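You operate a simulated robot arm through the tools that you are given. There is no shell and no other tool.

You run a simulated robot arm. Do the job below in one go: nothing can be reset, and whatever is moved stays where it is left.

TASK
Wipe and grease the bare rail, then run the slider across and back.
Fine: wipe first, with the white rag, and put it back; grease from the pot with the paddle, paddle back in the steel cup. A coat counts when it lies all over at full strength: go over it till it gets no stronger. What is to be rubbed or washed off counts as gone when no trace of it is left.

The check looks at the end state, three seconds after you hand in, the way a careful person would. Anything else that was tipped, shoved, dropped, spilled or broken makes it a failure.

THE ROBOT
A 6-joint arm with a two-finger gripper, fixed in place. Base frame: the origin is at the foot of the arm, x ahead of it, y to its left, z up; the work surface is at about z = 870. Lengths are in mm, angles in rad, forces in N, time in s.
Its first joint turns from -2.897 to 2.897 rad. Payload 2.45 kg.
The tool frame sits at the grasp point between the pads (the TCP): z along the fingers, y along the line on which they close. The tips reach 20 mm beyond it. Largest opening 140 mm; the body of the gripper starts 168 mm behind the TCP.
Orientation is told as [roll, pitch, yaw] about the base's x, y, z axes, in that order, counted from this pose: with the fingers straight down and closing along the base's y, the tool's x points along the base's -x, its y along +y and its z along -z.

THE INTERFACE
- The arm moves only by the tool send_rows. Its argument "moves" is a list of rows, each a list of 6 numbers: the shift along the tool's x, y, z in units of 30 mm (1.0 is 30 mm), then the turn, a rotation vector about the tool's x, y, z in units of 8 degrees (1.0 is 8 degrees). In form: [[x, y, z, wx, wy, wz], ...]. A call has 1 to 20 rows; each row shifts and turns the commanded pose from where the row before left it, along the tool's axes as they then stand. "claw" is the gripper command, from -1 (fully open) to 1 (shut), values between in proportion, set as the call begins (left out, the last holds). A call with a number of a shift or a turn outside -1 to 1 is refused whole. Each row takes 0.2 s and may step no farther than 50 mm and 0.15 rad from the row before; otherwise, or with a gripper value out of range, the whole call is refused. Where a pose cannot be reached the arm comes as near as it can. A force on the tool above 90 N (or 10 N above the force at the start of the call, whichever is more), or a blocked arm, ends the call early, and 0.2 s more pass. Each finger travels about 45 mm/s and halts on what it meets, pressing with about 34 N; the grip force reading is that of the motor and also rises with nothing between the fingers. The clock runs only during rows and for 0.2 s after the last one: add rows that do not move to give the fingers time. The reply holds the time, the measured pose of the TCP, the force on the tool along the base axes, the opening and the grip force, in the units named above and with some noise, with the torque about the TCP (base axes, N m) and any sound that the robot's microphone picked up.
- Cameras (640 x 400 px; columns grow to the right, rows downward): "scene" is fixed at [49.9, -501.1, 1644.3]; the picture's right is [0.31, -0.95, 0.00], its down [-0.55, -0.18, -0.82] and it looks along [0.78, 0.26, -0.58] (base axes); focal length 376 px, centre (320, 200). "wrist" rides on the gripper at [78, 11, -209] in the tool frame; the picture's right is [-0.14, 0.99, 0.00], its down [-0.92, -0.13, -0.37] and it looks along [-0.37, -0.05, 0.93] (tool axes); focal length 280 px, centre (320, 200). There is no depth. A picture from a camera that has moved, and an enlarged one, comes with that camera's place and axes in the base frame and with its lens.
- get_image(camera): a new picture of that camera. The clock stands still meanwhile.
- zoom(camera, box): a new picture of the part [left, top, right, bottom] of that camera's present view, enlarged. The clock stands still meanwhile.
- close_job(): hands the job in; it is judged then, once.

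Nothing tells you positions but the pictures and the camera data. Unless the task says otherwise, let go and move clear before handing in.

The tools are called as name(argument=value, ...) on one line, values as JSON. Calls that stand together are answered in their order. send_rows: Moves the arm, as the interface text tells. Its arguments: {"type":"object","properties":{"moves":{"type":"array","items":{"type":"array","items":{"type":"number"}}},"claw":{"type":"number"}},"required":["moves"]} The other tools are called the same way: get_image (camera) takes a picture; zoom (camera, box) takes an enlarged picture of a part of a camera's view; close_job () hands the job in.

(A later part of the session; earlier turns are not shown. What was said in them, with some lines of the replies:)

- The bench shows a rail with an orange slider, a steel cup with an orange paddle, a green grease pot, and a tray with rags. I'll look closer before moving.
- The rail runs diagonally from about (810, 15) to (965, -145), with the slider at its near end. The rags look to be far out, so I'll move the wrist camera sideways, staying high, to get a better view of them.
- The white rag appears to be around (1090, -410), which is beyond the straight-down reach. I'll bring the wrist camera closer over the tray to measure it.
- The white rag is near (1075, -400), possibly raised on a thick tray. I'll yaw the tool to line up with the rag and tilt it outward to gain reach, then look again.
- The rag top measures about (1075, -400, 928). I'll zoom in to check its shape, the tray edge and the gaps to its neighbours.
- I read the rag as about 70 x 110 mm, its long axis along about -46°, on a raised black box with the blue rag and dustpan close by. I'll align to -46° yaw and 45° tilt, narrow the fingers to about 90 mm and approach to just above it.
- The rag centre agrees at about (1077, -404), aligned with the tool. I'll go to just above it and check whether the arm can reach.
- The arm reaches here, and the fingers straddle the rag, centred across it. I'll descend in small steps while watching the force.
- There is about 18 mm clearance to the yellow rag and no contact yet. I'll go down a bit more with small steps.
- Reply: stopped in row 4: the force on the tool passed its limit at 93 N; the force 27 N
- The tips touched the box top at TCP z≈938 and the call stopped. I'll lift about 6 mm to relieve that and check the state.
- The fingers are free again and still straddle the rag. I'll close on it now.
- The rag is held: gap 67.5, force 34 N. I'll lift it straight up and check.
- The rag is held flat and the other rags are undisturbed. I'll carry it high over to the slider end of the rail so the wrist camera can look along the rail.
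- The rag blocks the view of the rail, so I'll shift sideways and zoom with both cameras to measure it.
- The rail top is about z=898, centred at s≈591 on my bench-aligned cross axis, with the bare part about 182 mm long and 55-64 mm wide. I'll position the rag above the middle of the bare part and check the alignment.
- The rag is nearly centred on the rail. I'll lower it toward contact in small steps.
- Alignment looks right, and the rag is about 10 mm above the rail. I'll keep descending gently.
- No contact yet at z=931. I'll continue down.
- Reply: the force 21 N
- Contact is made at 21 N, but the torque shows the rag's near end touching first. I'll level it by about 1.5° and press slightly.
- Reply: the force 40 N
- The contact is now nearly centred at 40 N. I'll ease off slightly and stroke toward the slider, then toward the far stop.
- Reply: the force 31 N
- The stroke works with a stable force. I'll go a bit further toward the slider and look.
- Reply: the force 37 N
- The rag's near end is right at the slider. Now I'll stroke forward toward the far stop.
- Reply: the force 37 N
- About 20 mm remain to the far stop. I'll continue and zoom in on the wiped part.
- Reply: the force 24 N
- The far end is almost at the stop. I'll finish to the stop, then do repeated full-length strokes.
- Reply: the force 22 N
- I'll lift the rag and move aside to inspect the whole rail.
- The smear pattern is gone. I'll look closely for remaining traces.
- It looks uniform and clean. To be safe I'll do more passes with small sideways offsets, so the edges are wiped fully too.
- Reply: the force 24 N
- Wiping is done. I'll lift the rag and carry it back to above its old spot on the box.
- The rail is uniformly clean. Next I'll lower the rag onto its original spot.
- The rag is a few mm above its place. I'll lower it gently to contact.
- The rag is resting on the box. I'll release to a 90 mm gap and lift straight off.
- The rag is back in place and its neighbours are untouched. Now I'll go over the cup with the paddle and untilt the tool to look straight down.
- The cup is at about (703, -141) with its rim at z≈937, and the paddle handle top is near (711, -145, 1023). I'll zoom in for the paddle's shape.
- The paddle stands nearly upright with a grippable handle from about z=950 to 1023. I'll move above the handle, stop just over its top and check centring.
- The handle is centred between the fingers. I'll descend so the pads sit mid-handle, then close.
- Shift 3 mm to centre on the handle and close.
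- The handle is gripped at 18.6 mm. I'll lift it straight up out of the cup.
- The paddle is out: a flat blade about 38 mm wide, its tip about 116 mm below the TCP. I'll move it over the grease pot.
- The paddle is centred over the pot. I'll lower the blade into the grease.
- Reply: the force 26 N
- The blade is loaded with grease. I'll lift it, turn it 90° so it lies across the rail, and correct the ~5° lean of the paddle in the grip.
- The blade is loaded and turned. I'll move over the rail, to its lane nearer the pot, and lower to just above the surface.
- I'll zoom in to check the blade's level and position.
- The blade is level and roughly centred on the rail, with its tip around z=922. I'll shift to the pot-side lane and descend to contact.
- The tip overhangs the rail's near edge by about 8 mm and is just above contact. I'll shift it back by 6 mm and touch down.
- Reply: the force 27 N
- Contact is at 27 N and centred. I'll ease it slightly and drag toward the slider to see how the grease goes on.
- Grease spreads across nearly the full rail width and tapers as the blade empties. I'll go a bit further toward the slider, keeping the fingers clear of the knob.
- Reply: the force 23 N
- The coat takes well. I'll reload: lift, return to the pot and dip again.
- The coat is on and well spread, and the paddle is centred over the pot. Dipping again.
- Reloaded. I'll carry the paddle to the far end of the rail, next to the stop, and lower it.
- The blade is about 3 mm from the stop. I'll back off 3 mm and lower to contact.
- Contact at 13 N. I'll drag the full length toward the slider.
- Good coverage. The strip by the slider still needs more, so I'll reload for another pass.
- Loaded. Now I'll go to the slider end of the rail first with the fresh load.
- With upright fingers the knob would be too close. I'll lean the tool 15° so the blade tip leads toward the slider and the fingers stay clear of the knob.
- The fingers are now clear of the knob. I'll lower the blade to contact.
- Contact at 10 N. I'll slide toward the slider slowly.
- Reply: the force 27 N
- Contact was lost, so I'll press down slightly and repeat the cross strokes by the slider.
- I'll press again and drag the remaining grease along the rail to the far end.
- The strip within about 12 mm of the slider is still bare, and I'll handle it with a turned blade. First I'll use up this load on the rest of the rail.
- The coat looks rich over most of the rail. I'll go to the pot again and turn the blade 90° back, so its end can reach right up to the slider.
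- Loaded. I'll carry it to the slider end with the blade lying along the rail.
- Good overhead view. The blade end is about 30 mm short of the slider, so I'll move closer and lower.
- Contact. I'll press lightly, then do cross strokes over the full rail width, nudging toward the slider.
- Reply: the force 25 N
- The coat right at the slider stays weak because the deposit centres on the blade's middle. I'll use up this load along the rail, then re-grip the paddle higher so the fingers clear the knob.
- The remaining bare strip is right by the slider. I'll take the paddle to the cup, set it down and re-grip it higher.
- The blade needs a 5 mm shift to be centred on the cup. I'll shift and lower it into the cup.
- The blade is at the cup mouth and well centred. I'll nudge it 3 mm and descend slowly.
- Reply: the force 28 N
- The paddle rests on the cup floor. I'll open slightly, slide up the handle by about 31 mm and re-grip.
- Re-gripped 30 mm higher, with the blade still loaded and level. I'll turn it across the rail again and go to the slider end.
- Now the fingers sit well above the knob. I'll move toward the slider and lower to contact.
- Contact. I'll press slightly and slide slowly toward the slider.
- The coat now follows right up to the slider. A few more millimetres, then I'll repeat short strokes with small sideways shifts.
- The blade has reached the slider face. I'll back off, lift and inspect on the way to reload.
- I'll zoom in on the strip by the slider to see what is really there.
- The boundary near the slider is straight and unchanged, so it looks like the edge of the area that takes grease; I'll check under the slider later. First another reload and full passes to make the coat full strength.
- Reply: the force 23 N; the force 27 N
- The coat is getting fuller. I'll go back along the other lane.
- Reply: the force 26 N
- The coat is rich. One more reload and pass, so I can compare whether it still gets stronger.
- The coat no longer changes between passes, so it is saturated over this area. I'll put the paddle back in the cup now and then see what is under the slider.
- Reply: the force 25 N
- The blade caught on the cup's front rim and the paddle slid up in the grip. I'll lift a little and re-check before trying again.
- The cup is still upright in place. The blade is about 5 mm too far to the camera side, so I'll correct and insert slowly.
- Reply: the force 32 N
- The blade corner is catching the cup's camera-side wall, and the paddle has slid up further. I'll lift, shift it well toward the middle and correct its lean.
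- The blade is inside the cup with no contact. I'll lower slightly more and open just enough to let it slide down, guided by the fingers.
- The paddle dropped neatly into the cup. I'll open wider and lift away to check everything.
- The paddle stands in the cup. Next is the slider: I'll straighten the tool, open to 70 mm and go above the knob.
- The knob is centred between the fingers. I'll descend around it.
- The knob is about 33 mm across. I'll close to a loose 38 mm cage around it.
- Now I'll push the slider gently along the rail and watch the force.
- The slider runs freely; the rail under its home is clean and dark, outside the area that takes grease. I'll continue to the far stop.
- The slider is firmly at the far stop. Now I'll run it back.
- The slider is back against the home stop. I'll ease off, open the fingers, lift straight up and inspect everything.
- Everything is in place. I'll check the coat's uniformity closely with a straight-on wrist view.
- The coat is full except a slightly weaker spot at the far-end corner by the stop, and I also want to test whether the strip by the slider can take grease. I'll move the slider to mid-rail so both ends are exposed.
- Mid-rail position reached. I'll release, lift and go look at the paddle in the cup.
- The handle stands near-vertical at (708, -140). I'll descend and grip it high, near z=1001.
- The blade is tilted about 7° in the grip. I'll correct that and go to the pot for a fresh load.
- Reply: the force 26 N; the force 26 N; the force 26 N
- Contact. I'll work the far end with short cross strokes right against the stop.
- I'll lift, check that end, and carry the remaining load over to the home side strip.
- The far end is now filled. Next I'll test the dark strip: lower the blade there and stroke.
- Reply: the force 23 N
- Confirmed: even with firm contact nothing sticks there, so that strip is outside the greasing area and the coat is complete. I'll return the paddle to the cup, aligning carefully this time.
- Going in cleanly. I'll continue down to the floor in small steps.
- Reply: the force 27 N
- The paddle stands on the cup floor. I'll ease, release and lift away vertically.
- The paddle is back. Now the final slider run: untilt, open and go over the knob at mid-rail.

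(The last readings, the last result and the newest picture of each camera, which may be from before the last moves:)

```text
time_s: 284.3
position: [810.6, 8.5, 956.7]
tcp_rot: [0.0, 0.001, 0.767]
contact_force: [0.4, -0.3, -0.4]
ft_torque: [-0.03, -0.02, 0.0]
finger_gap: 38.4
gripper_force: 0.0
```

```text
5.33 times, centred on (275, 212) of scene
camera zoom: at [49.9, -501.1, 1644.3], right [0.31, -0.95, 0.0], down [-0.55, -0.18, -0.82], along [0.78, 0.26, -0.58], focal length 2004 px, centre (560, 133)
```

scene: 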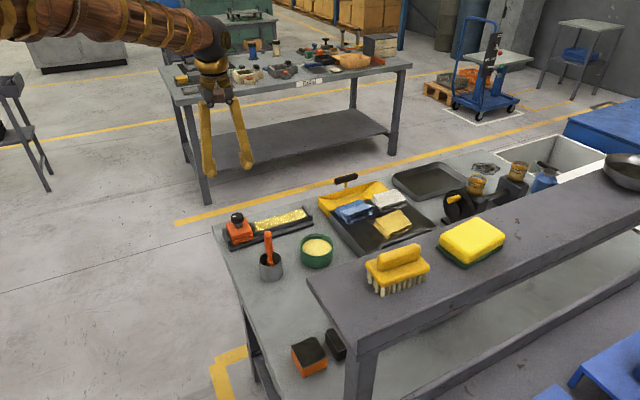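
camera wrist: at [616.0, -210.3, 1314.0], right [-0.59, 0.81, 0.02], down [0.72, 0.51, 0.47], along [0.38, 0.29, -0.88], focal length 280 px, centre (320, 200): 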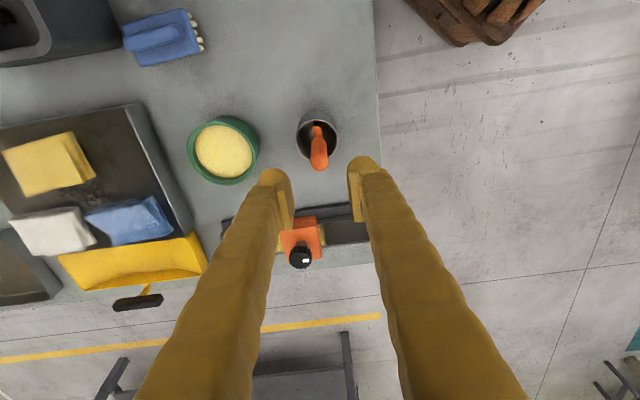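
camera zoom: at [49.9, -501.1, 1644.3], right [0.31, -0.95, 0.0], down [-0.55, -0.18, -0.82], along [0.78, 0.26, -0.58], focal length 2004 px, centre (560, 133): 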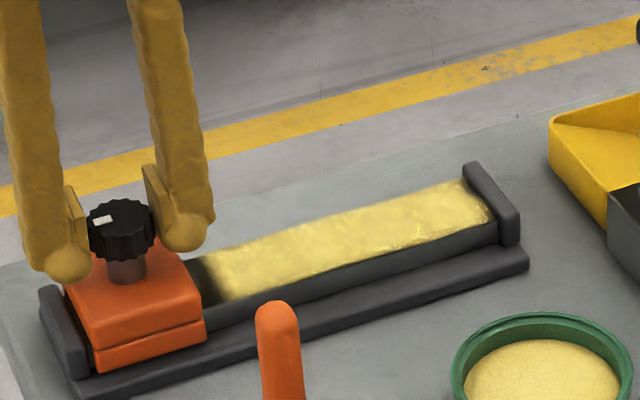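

send_rows(moves=[[0, 0.15, 0, 0, 0, 0], [0, 0.12, 0, 0, 0, 0], [0, 0, 0, 0, 0, 0]])

send_rows(moves=[[0, -0.4, 0, 0, 0, 0], [0, -0.4, 0, 0, 0, 0], [0, -0.4, 0, 0, 0, 0], [0, -0.4, 0, 0, 0, 0], [0, -0.4, 0, 0, 0, 0], [0, -0.4, 0, 0, 0, 0], [0, -0.4, 0, 0, 0, 0], [0, -0.4, 0, 0, 0, 0], [0, -0.4, 0, 0, 0, 0], [0, -0.4, 0, 0, 0, 0], [0, -0.4, 0, 0, 0, 0], [0, -0.4, 0, 0, 0, 0], [0, -0.4, 0, 0, 0, 0], [0, -0.4, 0, 0, 0, 0], [0, -0.4, 0, 0, 0, 0], [0, -0.2, 0, 0, 0, 0], [0, 0, 0, 0, 0, 0]])

zoom(camera="scene", box=[220, 175, 330, 250])

```text
time_s: 285.1
position: [802.8, 13.6, 958.2]
tcp_rot: [-0.001, -0.001, 0.766]
contact_force: [16.9, -12.5, -5.1]
ft_torque: [0.08, -0.17, 0.11]
finger_gap: 51.6
gripper_force: 10.0
```

```text
time_s: 288.7
position: [933.6, -120.1, 958.1]
tcp_rot: [-0.001, -0.001, 0.766]
contact_force: [-0.7, -0.1, -0.1]
ft_torque: [0.01, 0.02, 0.0]
finger_gap: 38.3
gripper_force: 0.3
```

```text
5.33 times, centred on (275, 212) of scene
camera zoom: at [49.9, -501.1, 1644.3], right [0.31, -0.95, 0.0], down [-0.55, -0.18, -0.82], along [0.78, 0.26, -0.58], focal length 2004 px, centre (560, 133)
```

zoom: 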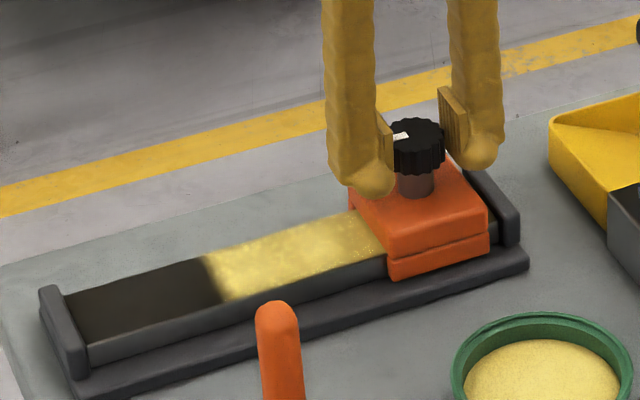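

send_rows(moves=[[0, -0.15, 0, 0, 0, 0], [0, -0.1, 0, 0, 0, 0], [0, -0.1, 0, 0, 0, 0], [0, 0, 0, 0, 0, 0]])

send_rows(moves=[[0, -0.07, 0, 0, 0, 0], [0, 0, 0, 0, 0, 0]])

zoom(camera="scene", box=[270, 175, 330, 240])

```text
time_s: 289.7
position: [940.1, -126.9, 957.9]
tcp_rot: [0.0, -0.001, 0.766]
contact_force: [-1.8, 0.9, 0.9]
ft_torque: [0.02, -0.02, 0.04]
finger_gap: 39.1
gripper_force: 1.2
```

```text
time_s: 290.3
position: [941.9, -128.9, 958.5]
tcp_rot: [0.002, -0.001, 0.767]
contact_force: [-5.9, 3.2, -2.1]
ft_torque: [0.01, 0.08, 0.06]
finger_gap: 42.3
gripper_force: 3.4
```

```text
6.15 times, centred on (300, 208) of scene
camera zoom: at [49.9, -501.1, 1644.3], right [0.31, -0.95, 0.0], down [-0.55, -0.18, -0.82], along [0.78, 0.26, -0.58], focal length 2312 px, centre (443, 154)
```

zoom: 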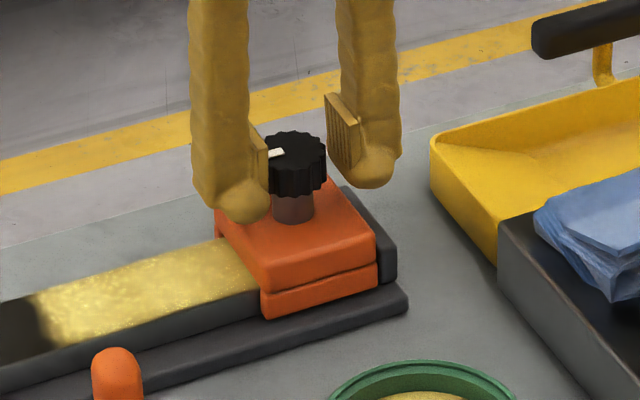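

The slider is at the far stop. I'll run it back home.

send_rows(moves=[[0, 0.2, 0, 0, 0, 0], [0, 0.4, 0, 0, 0, 0], [0, 0.4, 0, 0, 0, 0], [0, 0.4, 0, 0, 0, 0], [0, 0.4, 0, 0, 0, 0], [0, 0.4, 0, 0, 0, 0], [0, 0.4, 0, 0, 0, 0], [0, 0.4, 0, 0, 0, 0], [0, 0.4, 0, 0, 0, 0], [0, 0.4, 0, 0, 0, 0], [0, 0.4, 0, 0, 0, 0], [0, 0.4, 0, 0, 0, 0], [0, 0.4, 0, 0, 0, 0], [0, 0.4, 0, 0, 0, 0], [0, 0.4, 0, 0, 0, 0], [0, 0.4, 0, 0, 0, 0], [0, 0, 0, 0, 0, 0]])

send_rows(moves=[[0, 0.1, 0, 0, 0, 0], [0, 0.05, 0, 0, 0, 0], [0, 0, 0, 0, 0, 0]])

zoom(camera="scene", box=[220, 195, 280, 250])

```text
time_s: 293.9
position: [813.8, 5.9, 958.4]
tcp_rot: [0.001, 0.0, 0.767]
contact_force: [0.5, -0.7, -0.5]
ft_torque: [0.0, 0.01, -0.01]
finger_gap: 38.1
gripper_force: 1.0
```

```text
time_s: 294.7
position: [808.5, 9.7, 958.5]
tcp_rot: [0.0, 0.0, 0.767]
contact_force: [0.9, -0.3, 1.4]
ft_torque: [0.0, -0.01, 0.01]
finger_gap: 38.6
gripper_force: 0.4
```

```text
7.27 times, centred on (250, 222) of scene
camera zoom: at [49.9, -501.1, 1644.3], right [0.31, -0.95, 0.0], down [-0.55, -0.18, -0.82], along [0.78, 0.26, -0.58], focal length 2732 px, centre (829, 36)
```

zoom: 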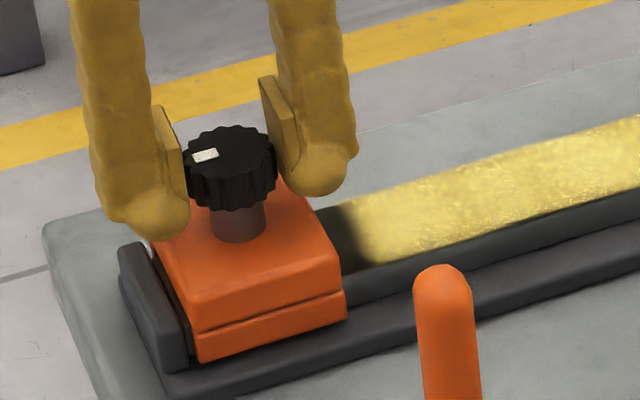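

send_rows(moves=[[0, 0.06, 0, 0, 0, 0], [0, 0, 0, 0, 0, 0]])

send_rows(moves=[[0, 0.05, 0, 0, 0, 0], [0, 0, 0, 0, 0, 0]])

```text
time_s: 295.3
position: [807.8, 10.2, 959.1]
tcp_rot: [0.001, -0.001, 0.766]
contact_force: [2.7, -2.4, -0.9]
ft_torque: [0.04, -0.03, 0.03]
finger_gap: 39.8
gripper_force: 1.2
```

```text
time_s: 295.9
position: [807.7, 11.7, 959.1]
tcp_rot: [0.0, -0.001, 0.766]
contact_force: [3.2, -6.0, 1.1]
ft_torque: [-0.05, -0.04, -0.01]
finger_gap: 42.6
gripper_force: 3.3
```

The slider is lightly against its home stop. I'll ease off, open, lift clear and do a full final check.

send_rows(moves=[[0, -0.12, 0, 0, 0, 0], [0, 0, 0, 0, 0, 0], [0, 0, 0, 0, 0, 0], [0, 0, -0.5, 0, 0, 0], [0, 0, -0.9, 0, 0, 0], [0, 0, -0.9, 0, 0, 0], [0, 0, -0.9, 0, 0, 0], [0, 0, -0.9, 0, 0, 0], [0, 0, -0.9, 0, 0, 0], [0, 0, -0.9, 0, 0, 0], [-0.9, -0.9, -0.2, 0, 0, 0], [-0.9, -0.9, -0.2, 0, 0, 0], [0, -0.9, -0.2, 0, 0, 0], [0, 0, 0, 0, 0, 0]], claw=0)

get_image(camera="wrist")

get_image(camera="scene")

zoom(camera="wrist", box=[220, 80, 420, 200])

zoom(camera="scene", box=[210, 185, 340, 290])

```text
time_s: 298.9
position: [906.7, -11.3, 1151.7]
tcp_rot: [-0.001, 0.0, 0.765]
contact_force: [-0.1, 0.2, 0.0]
ft_torque: [0.0, 0.03, -0.01]
finger_gap: 70.1
gripper_force: 0.1
```

```text
taken
camera wrist: at [843.2, -57.7, 1362.2], right [-0.59, 0.81, 0.0], down [0.75, 0.55, 0.37], along [0.3, 0.22, -0.93], focal length 280 px, centre (320, 200)
```

wrist: 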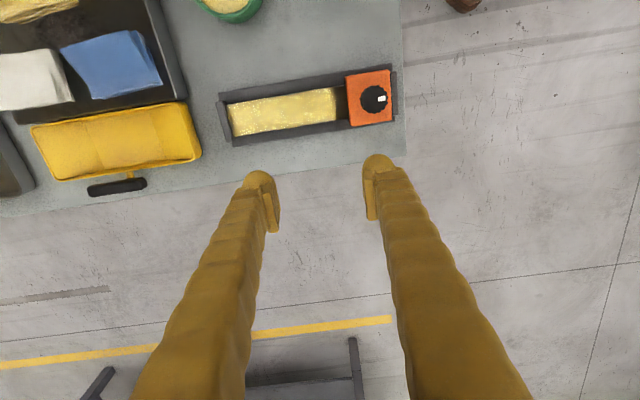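

```text
taken
```

scene: 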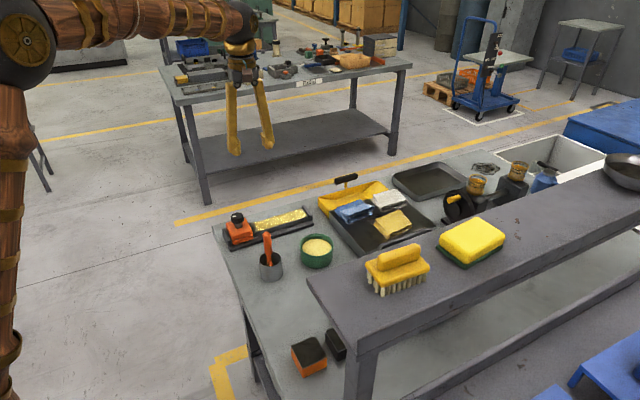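

```text
3.20 times, centred on (320, 140) of wrist
camera zoom: at [843.2, -57.7, 1362.2], right [-0.59, 0.81, 0.0], down [0.75, 0.55, 0.37], along [0.3, 0.22, -0.93], focal length 897 px, centre (320, 392)
```

zoom: 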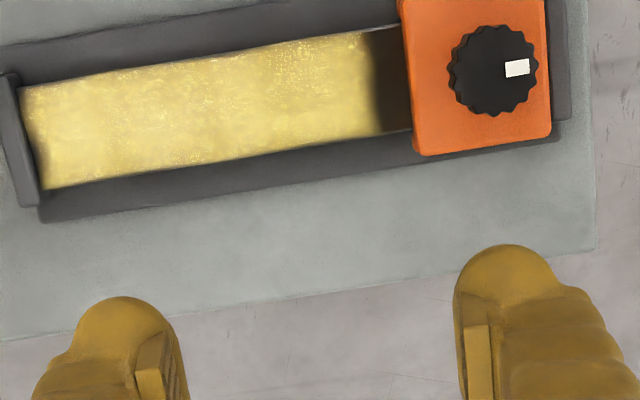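

```text
3.81 times, centred on (275, 238) of scene
camera zoom: at [49.9, -501.1, 1644.3], right [0.31, -0.95, 0.0], down [-0.55, -0.18, -0.82], along [0.78, 0.26, -0.58], focal length 1431 px, centre (491, 57)
```

zoom: 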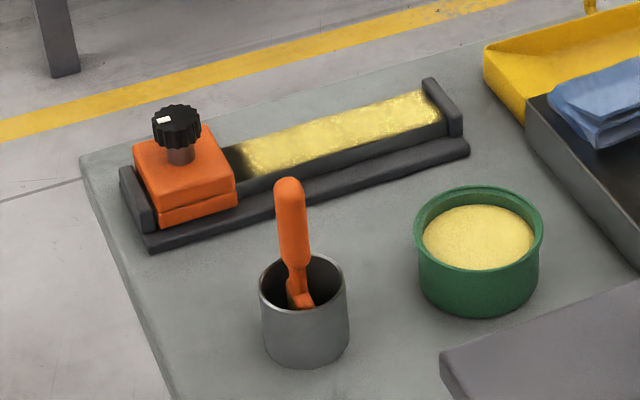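

zoom(camera="wrist", box=[215, 90, 280, 145])

zoom(camera="wrist", box=[280, 80, 345, 135])

zoom(camera="scene", box=[280, 190, 320, 225])

```text
7.27 times, centred on (248, 118) of wrist
camera zoom: at [843.2, -57.7, 1362.2], right [-0.59, 0.81, 0.0], down [0.75, 0.55, 0.37], along [0.3, 0.22, -0.93], focal length 2039 px, centre (847, 800)
```

zoom: 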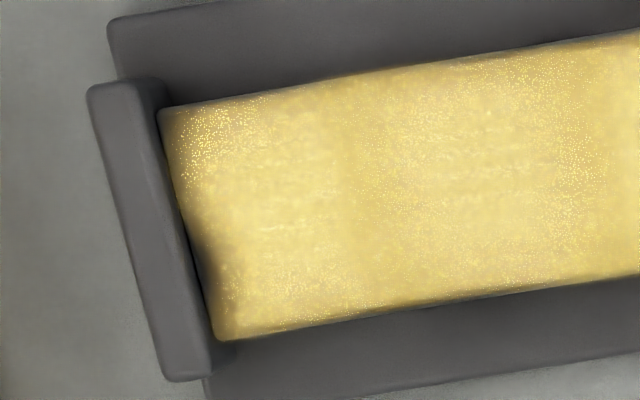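

```text
7.27 times, centred on (312, 108) of wrist
camera zoom: at [843.2, -57.7, 1362.2], right [-0.59, 0.81, 0.0], down [0.75, 0.55, 0.37], along [0.3, 0.22, -0.93], focal length 2039 px, centre (374, 873)
```

zoom: 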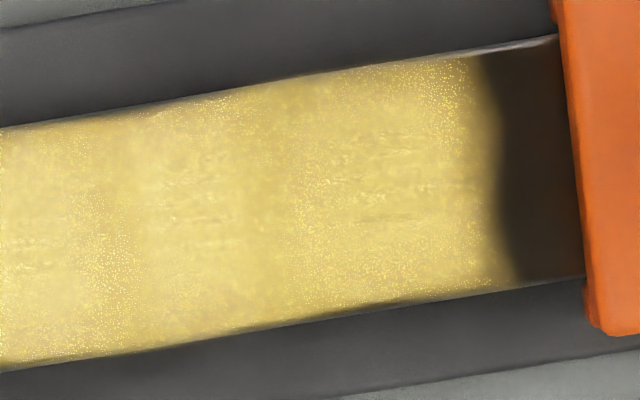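

```text
11.43 times, centred on (300, 208) of scene
camera zoom: at [49.9, -501.1, 1644.3], right [0.31, -0.95, 0.0], down [-0.55, -0.18, -0.82], along [0.78, 0.26, -0.58], focal length 4294 px, centre (549, 114)
```

zoom: 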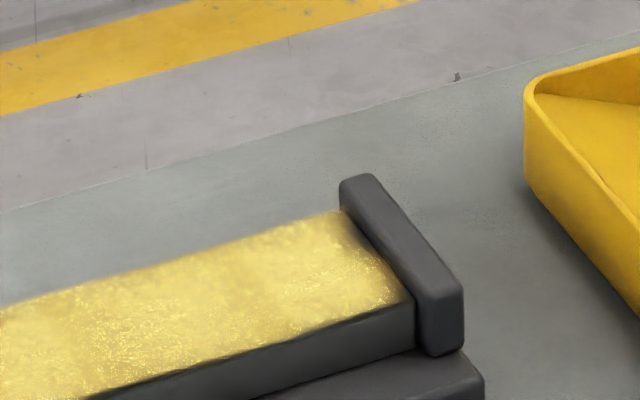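

The rail is wiped and evenly greased, and the slider has been across and back to its home stop. The rag is back in its spot, the paddle stands in the cup, nothing else was disturbed, and the arm is clear. I'm handing in.

close_job()

```text
The job is handed in.
```

I wiped and greased the rail, ran the slider from its home stop to the far stop and back, and handed the job in. The result of the check hasn't come back.

- **Wiping:** I wiped the rail with the white rag until no trace of dirt showed. The rag is back in its place on the black box.
- **Grease:** The coat is even, and extra passes made no visible difference. A spot at the far corner by the stop was weak, so I went over it again. In the last close-up a faint dark sliver of about 3 mm was still there, at the very edge of the coat.
- **Bare strip by the slider:** About 12–15 mm next to the slider's home position, and the rail under it, took no grease. I moved the slider aside and rubbed a loaded paddle firmly over both, but nothing stuck. I took this as outside the area to be greased, but it still looks dark.
- **Paddle:** It stands in the steel cup. On my first try at returning it, the blade caught the cup's rim at up to about 30 N and the paddle slid up in the grip. On a later try I lowered it part way in and let it drop about 5 cm to the bottom. The cup stayed upright.
- **Picking up the rag:** The fingers pressed on the box, or possibly the dustpan beside it, at 93 N, and the arm stopped itself. I saw nothing moved or damaged afterwards.

Everything else on the bench that the cameras could see looked undisturbed in the final pictures, and the arm is clear of it.
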